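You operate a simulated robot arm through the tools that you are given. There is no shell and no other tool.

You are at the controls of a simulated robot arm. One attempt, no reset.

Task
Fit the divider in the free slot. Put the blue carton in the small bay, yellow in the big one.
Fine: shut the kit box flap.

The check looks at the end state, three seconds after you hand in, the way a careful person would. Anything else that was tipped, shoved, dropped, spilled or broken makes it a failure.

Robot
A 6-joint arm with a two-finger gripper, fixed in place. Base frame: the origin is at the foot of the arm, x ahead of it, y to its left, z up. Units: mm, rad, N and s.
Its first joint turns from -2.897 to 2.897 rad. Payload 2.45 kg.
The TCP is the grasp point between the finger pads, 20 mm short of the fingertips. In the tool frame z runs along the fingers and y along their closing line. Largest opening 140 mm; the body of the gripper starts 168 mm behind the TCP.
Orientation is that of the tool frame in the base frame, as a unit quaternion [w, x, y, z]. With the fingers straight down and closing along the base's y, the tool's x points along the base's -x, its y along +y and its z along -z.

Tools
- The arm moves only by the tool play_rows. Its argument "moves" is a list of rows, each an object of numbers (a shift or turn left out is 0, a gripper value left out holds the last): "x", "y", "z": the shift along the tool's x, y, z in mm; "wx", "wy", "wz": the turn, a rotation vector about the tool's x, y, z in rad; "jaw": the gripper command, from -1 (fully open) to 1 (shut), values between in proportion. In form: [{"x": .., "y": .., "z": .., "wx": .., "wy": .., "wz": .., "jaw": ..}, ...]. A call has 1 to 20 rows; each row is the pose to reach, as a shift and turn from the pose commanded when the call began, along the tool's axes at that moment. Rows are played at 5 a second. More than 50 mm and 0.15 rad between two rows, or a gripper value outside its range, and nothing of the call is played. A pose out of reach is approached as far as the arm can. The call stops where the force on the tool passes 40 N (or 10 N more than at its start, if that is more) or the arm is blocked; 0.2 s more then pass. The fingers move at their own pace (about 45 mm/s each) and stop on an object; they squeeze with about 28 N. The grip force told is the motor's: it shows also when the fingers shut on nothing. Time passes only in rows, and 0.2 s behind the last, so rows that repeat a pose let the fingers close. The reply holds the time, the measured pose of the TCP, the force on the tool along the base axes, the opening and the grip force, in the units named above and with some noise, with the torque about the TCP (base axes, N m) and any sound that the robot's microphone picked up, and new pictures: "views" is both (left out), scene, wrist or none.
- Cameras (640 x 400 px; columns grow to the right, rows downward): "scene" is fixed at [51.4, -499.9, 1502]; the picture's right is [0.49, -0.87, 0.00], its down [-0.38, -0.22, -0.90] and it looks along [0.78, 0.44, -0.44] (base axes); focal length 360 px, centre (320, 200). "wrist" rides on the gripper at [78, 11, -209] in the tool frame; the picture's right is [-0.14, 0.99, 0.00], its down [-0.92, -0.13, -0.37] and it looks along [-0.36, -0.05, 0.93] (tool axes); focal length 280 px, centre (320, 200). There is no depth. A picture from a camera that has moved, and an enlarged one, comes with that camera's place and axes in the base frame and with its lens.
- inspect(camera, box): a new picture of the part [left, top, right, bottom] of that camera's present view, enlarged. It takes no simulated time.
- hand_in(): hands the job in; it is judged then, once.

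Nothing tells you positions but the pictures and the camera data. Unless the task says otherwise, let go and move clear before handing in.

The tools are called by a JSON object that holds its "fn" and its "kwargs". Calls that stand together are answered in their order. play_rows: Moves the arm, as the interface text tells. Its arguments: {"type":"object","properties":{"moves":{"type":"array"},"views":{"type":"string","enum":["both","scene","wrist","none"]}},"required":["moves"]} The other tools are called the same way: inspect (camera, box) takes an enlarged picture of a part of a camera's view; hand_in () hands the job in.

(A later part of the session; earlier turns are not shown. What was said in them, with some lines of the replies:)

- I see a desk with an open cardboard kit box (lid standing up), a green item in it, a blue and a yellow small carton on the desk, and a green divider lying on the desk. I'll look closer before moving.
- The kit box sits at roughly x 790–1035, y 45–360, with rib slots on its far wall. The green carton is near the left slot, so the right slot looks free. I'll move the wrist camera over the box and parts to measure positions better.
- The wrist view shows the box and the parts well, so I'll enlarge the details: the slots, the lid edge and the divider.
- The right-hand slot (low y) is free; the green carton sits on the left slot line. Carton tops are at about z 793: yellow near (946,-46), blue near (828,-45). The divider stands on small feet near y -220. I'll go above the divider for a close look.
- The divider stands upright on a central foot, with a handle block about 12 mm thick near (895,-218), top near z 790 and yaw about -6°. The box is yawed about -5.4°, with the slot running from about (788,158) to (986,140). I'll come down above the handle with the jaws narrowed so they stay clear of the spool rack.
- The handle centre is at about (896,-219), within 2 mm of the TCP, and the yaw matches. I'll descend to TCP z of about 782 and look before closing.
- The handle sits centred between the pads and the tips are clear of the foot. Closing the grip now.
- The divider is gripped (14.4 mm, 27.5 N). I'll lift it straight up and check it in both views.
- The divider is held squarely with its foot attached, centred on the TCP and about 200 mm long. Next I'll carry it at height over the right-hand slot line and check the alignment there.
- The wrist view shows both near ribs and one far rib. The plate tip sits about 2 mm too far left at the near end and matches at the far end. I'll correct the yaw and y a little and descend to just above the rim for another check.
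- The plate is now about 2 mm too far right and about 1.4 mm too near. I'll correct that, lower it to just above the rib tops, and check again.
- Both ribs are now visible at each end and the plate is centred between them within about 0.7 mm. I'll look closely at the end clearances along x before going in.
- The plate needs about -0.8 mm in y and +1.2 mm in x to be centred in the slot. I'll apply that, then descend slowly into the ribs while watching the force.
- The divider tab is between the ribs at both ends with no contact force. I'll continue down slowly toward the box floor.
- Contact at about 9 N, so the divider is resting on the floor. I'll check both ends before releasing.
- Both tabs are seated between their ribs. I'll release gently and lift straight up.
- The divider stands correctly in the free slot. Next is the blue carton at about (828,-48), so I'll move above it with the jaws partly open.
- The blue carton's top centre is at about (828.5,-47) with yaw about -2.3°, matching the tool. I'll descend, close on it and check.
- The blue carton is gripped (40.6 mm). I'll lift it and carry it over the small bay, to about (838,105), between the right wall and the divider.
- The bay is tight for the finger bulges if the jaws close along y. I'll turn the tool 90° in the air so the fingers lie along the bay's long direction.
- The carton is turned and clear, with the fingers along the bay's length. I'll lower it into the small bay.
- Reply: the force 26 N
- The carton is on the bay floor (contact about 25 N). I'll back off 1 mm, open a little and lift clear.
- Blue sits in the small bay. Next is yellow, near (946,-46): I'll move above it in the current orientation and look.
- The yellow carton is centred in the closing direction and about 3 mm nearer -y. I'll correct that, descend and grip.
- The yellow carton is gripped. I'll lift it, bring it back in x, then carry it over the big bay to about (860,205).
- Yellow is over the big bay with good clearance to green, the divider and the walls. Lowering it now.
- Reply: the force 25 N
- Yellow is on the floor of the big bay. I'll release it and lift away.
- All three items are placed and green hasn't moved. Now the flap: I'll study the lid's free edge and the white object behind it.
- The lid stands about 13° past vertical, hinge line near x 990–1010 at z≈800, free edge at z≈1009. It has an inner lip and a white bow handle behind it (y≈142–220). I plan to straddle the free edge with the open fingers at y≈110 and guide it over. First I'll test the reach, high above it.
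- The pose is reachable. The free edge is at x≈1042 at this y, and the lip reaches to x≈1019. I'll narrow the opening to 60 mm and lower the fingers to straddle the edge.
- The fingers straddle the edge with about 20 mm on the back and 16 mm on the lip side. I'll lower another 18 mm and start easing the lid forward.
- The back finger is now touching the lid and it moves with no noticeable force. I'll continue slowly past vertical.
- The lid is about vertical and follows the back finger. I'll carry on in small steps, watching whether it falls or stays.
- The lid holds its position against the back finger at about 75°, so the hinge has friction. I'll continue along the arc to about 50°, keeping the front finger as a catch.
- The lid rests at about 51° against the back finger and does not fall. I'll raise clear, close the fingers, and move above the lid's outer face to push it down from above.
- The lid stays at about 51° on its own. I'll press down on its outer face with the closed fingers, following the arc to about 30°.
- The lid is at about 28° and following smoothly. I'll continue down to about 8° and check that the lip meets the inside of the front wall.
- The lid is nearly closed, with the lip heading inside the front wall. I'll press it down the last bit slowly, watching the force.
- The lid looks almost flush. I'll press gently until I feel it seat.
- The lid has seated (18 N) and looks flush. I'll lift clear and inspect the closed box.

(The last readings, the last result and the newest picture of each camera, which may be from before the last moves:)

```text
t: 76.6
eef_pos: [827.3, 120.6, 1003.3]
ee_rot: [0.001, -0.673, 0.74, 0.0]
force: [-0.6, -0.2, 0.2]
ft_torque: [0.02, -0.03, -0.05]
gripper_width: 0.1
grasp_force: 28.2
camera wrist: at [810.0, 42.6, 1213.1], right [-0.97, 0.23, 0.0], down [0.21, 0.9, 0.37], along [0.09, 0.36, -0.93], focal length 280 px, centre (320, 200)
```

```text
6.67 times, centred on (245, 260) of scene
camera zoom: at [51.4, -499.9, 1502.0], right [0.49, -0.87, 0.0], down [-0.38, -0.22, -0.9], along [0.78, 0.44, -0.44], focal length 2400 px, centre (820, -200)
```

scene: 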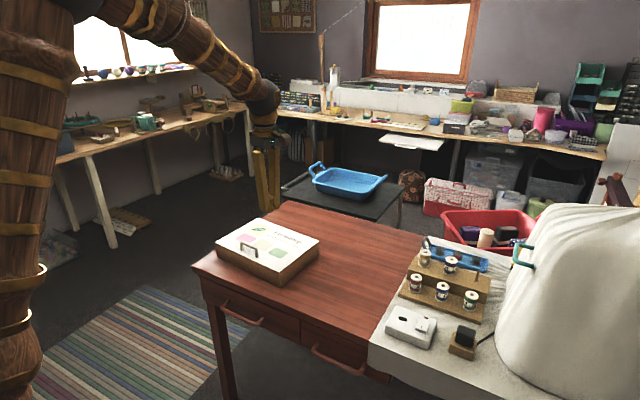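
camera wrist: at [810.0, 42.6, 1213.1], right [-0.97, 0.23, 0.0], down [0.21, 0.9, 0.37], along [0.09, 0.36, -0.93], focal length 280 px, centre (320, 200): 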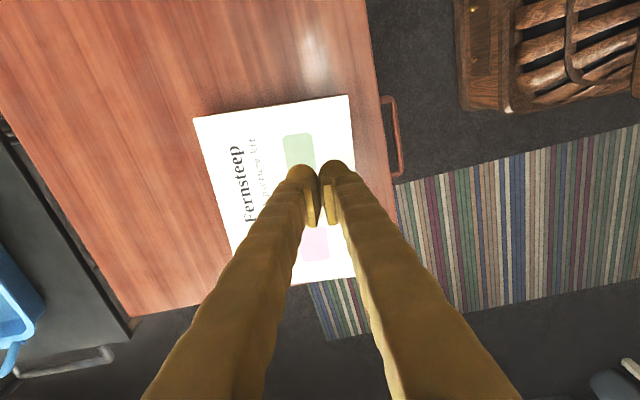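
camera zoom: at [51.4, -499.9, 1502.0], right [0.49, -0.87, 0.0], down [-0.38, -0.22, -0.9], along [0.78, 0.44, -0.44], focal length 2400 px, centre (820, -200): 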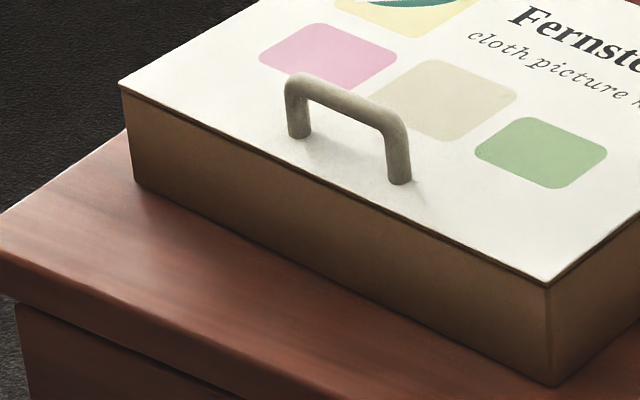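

The box is shut flush and hasn't shifted from where it started. I'll retreat upward and wait a moment to make sure it stays shut.

{"fn": "play_rows", "kwargs": {"moves": [{"z": -40, "jaw": 0.5}, {"z": -80, "jaw": 0}, {"z": -120}, {"x": 0, "y": 40, "z": -140}, {"y": 80, "z": -150}, {"y": 80, "z": -150}, {"y": 80, "z": -150}], "views": "both"}}

{"fn": "inspect", "kwargs": {"camera": "scene", "box": [190, 180, 510, 370]}}

```text
t: 78.2
eef_pos: [744.1, 124.3, 1153.5]
ee_rot: [0.0, -0.673, 0.74, 0.0]
force: [-0.2, -0.1, 0.4]
ft_torque: [-0.01, -0.04, 0.0]
gripper_width: 69.8
grasp_force: 0.1
camera wrist: at [727.4, 47.8, 1362.4], right [-0.97, 0.23, 0.0], down [0.21, 0.9, 0.37], along [0.08, 0.36, -0.93], focal length 280 px, centre (320, 200)
```

scene: 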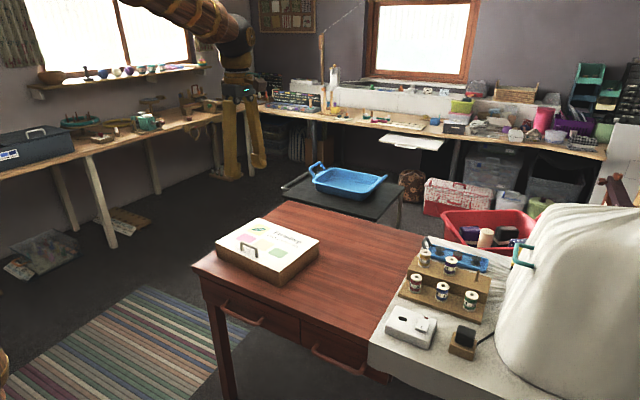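
wrist: 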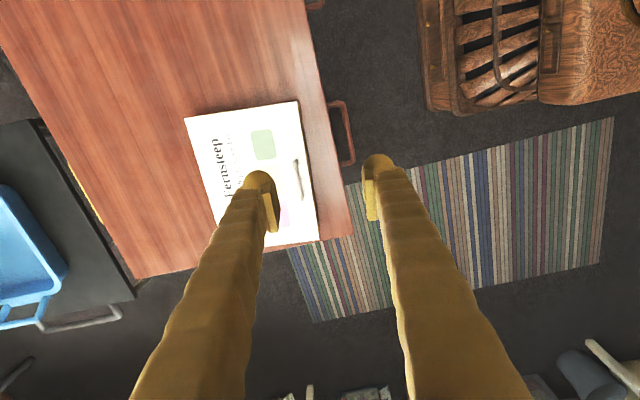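

```text
2.00 times, centred on (350, 275) of scene
camera zoom: at [51.4, -499.9, 1502.0], right [0.49, -0.87, 0.0], down [-0.38, -0.22, -0.9], along [0.78, 0.44, -0.44], focal length 720 px, centre (260, 50)
```

zoom: 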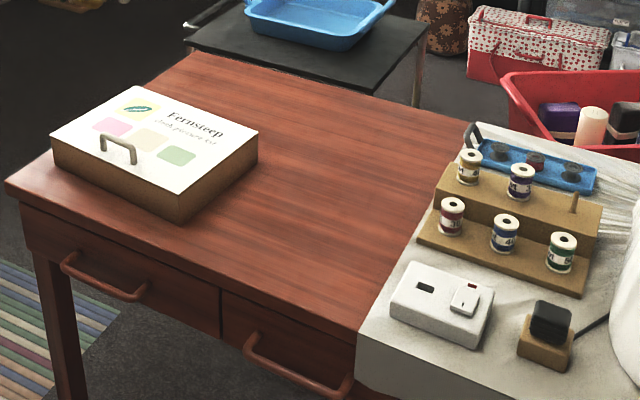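

The kit box is shut flat. Before closing it I saw the divider in the free slot, blue in the small bay, yellow in the big bay and green where it was. Nothing else has moved and the arm is clear, so I'm handing in.

{"fn": "hand_in", "kwargs": {}}

```text
The job is handed in.
```

The kit box is packed and its flap is shut. I've handed the job in but haven't seen the check result.

- **Divider:** it stands in the right-hand slot with both ends between their ribs. That was the free one, since the green carton sits on the left slot line.
- **Cartons:** blue is in the small bay and yellow is in the big bay. The green carton stayed where it was.
- **Flap:** I guided it over and pressed it down until it seated at about 18 N. It lies flush and stayed shut after I backed the arm away.

In the last pictures the box was where it started and nothing else on the desk had moved. The inside can't be seen with the flap shut. My last view of the contents was just before the flap closed, and everything was in place then.
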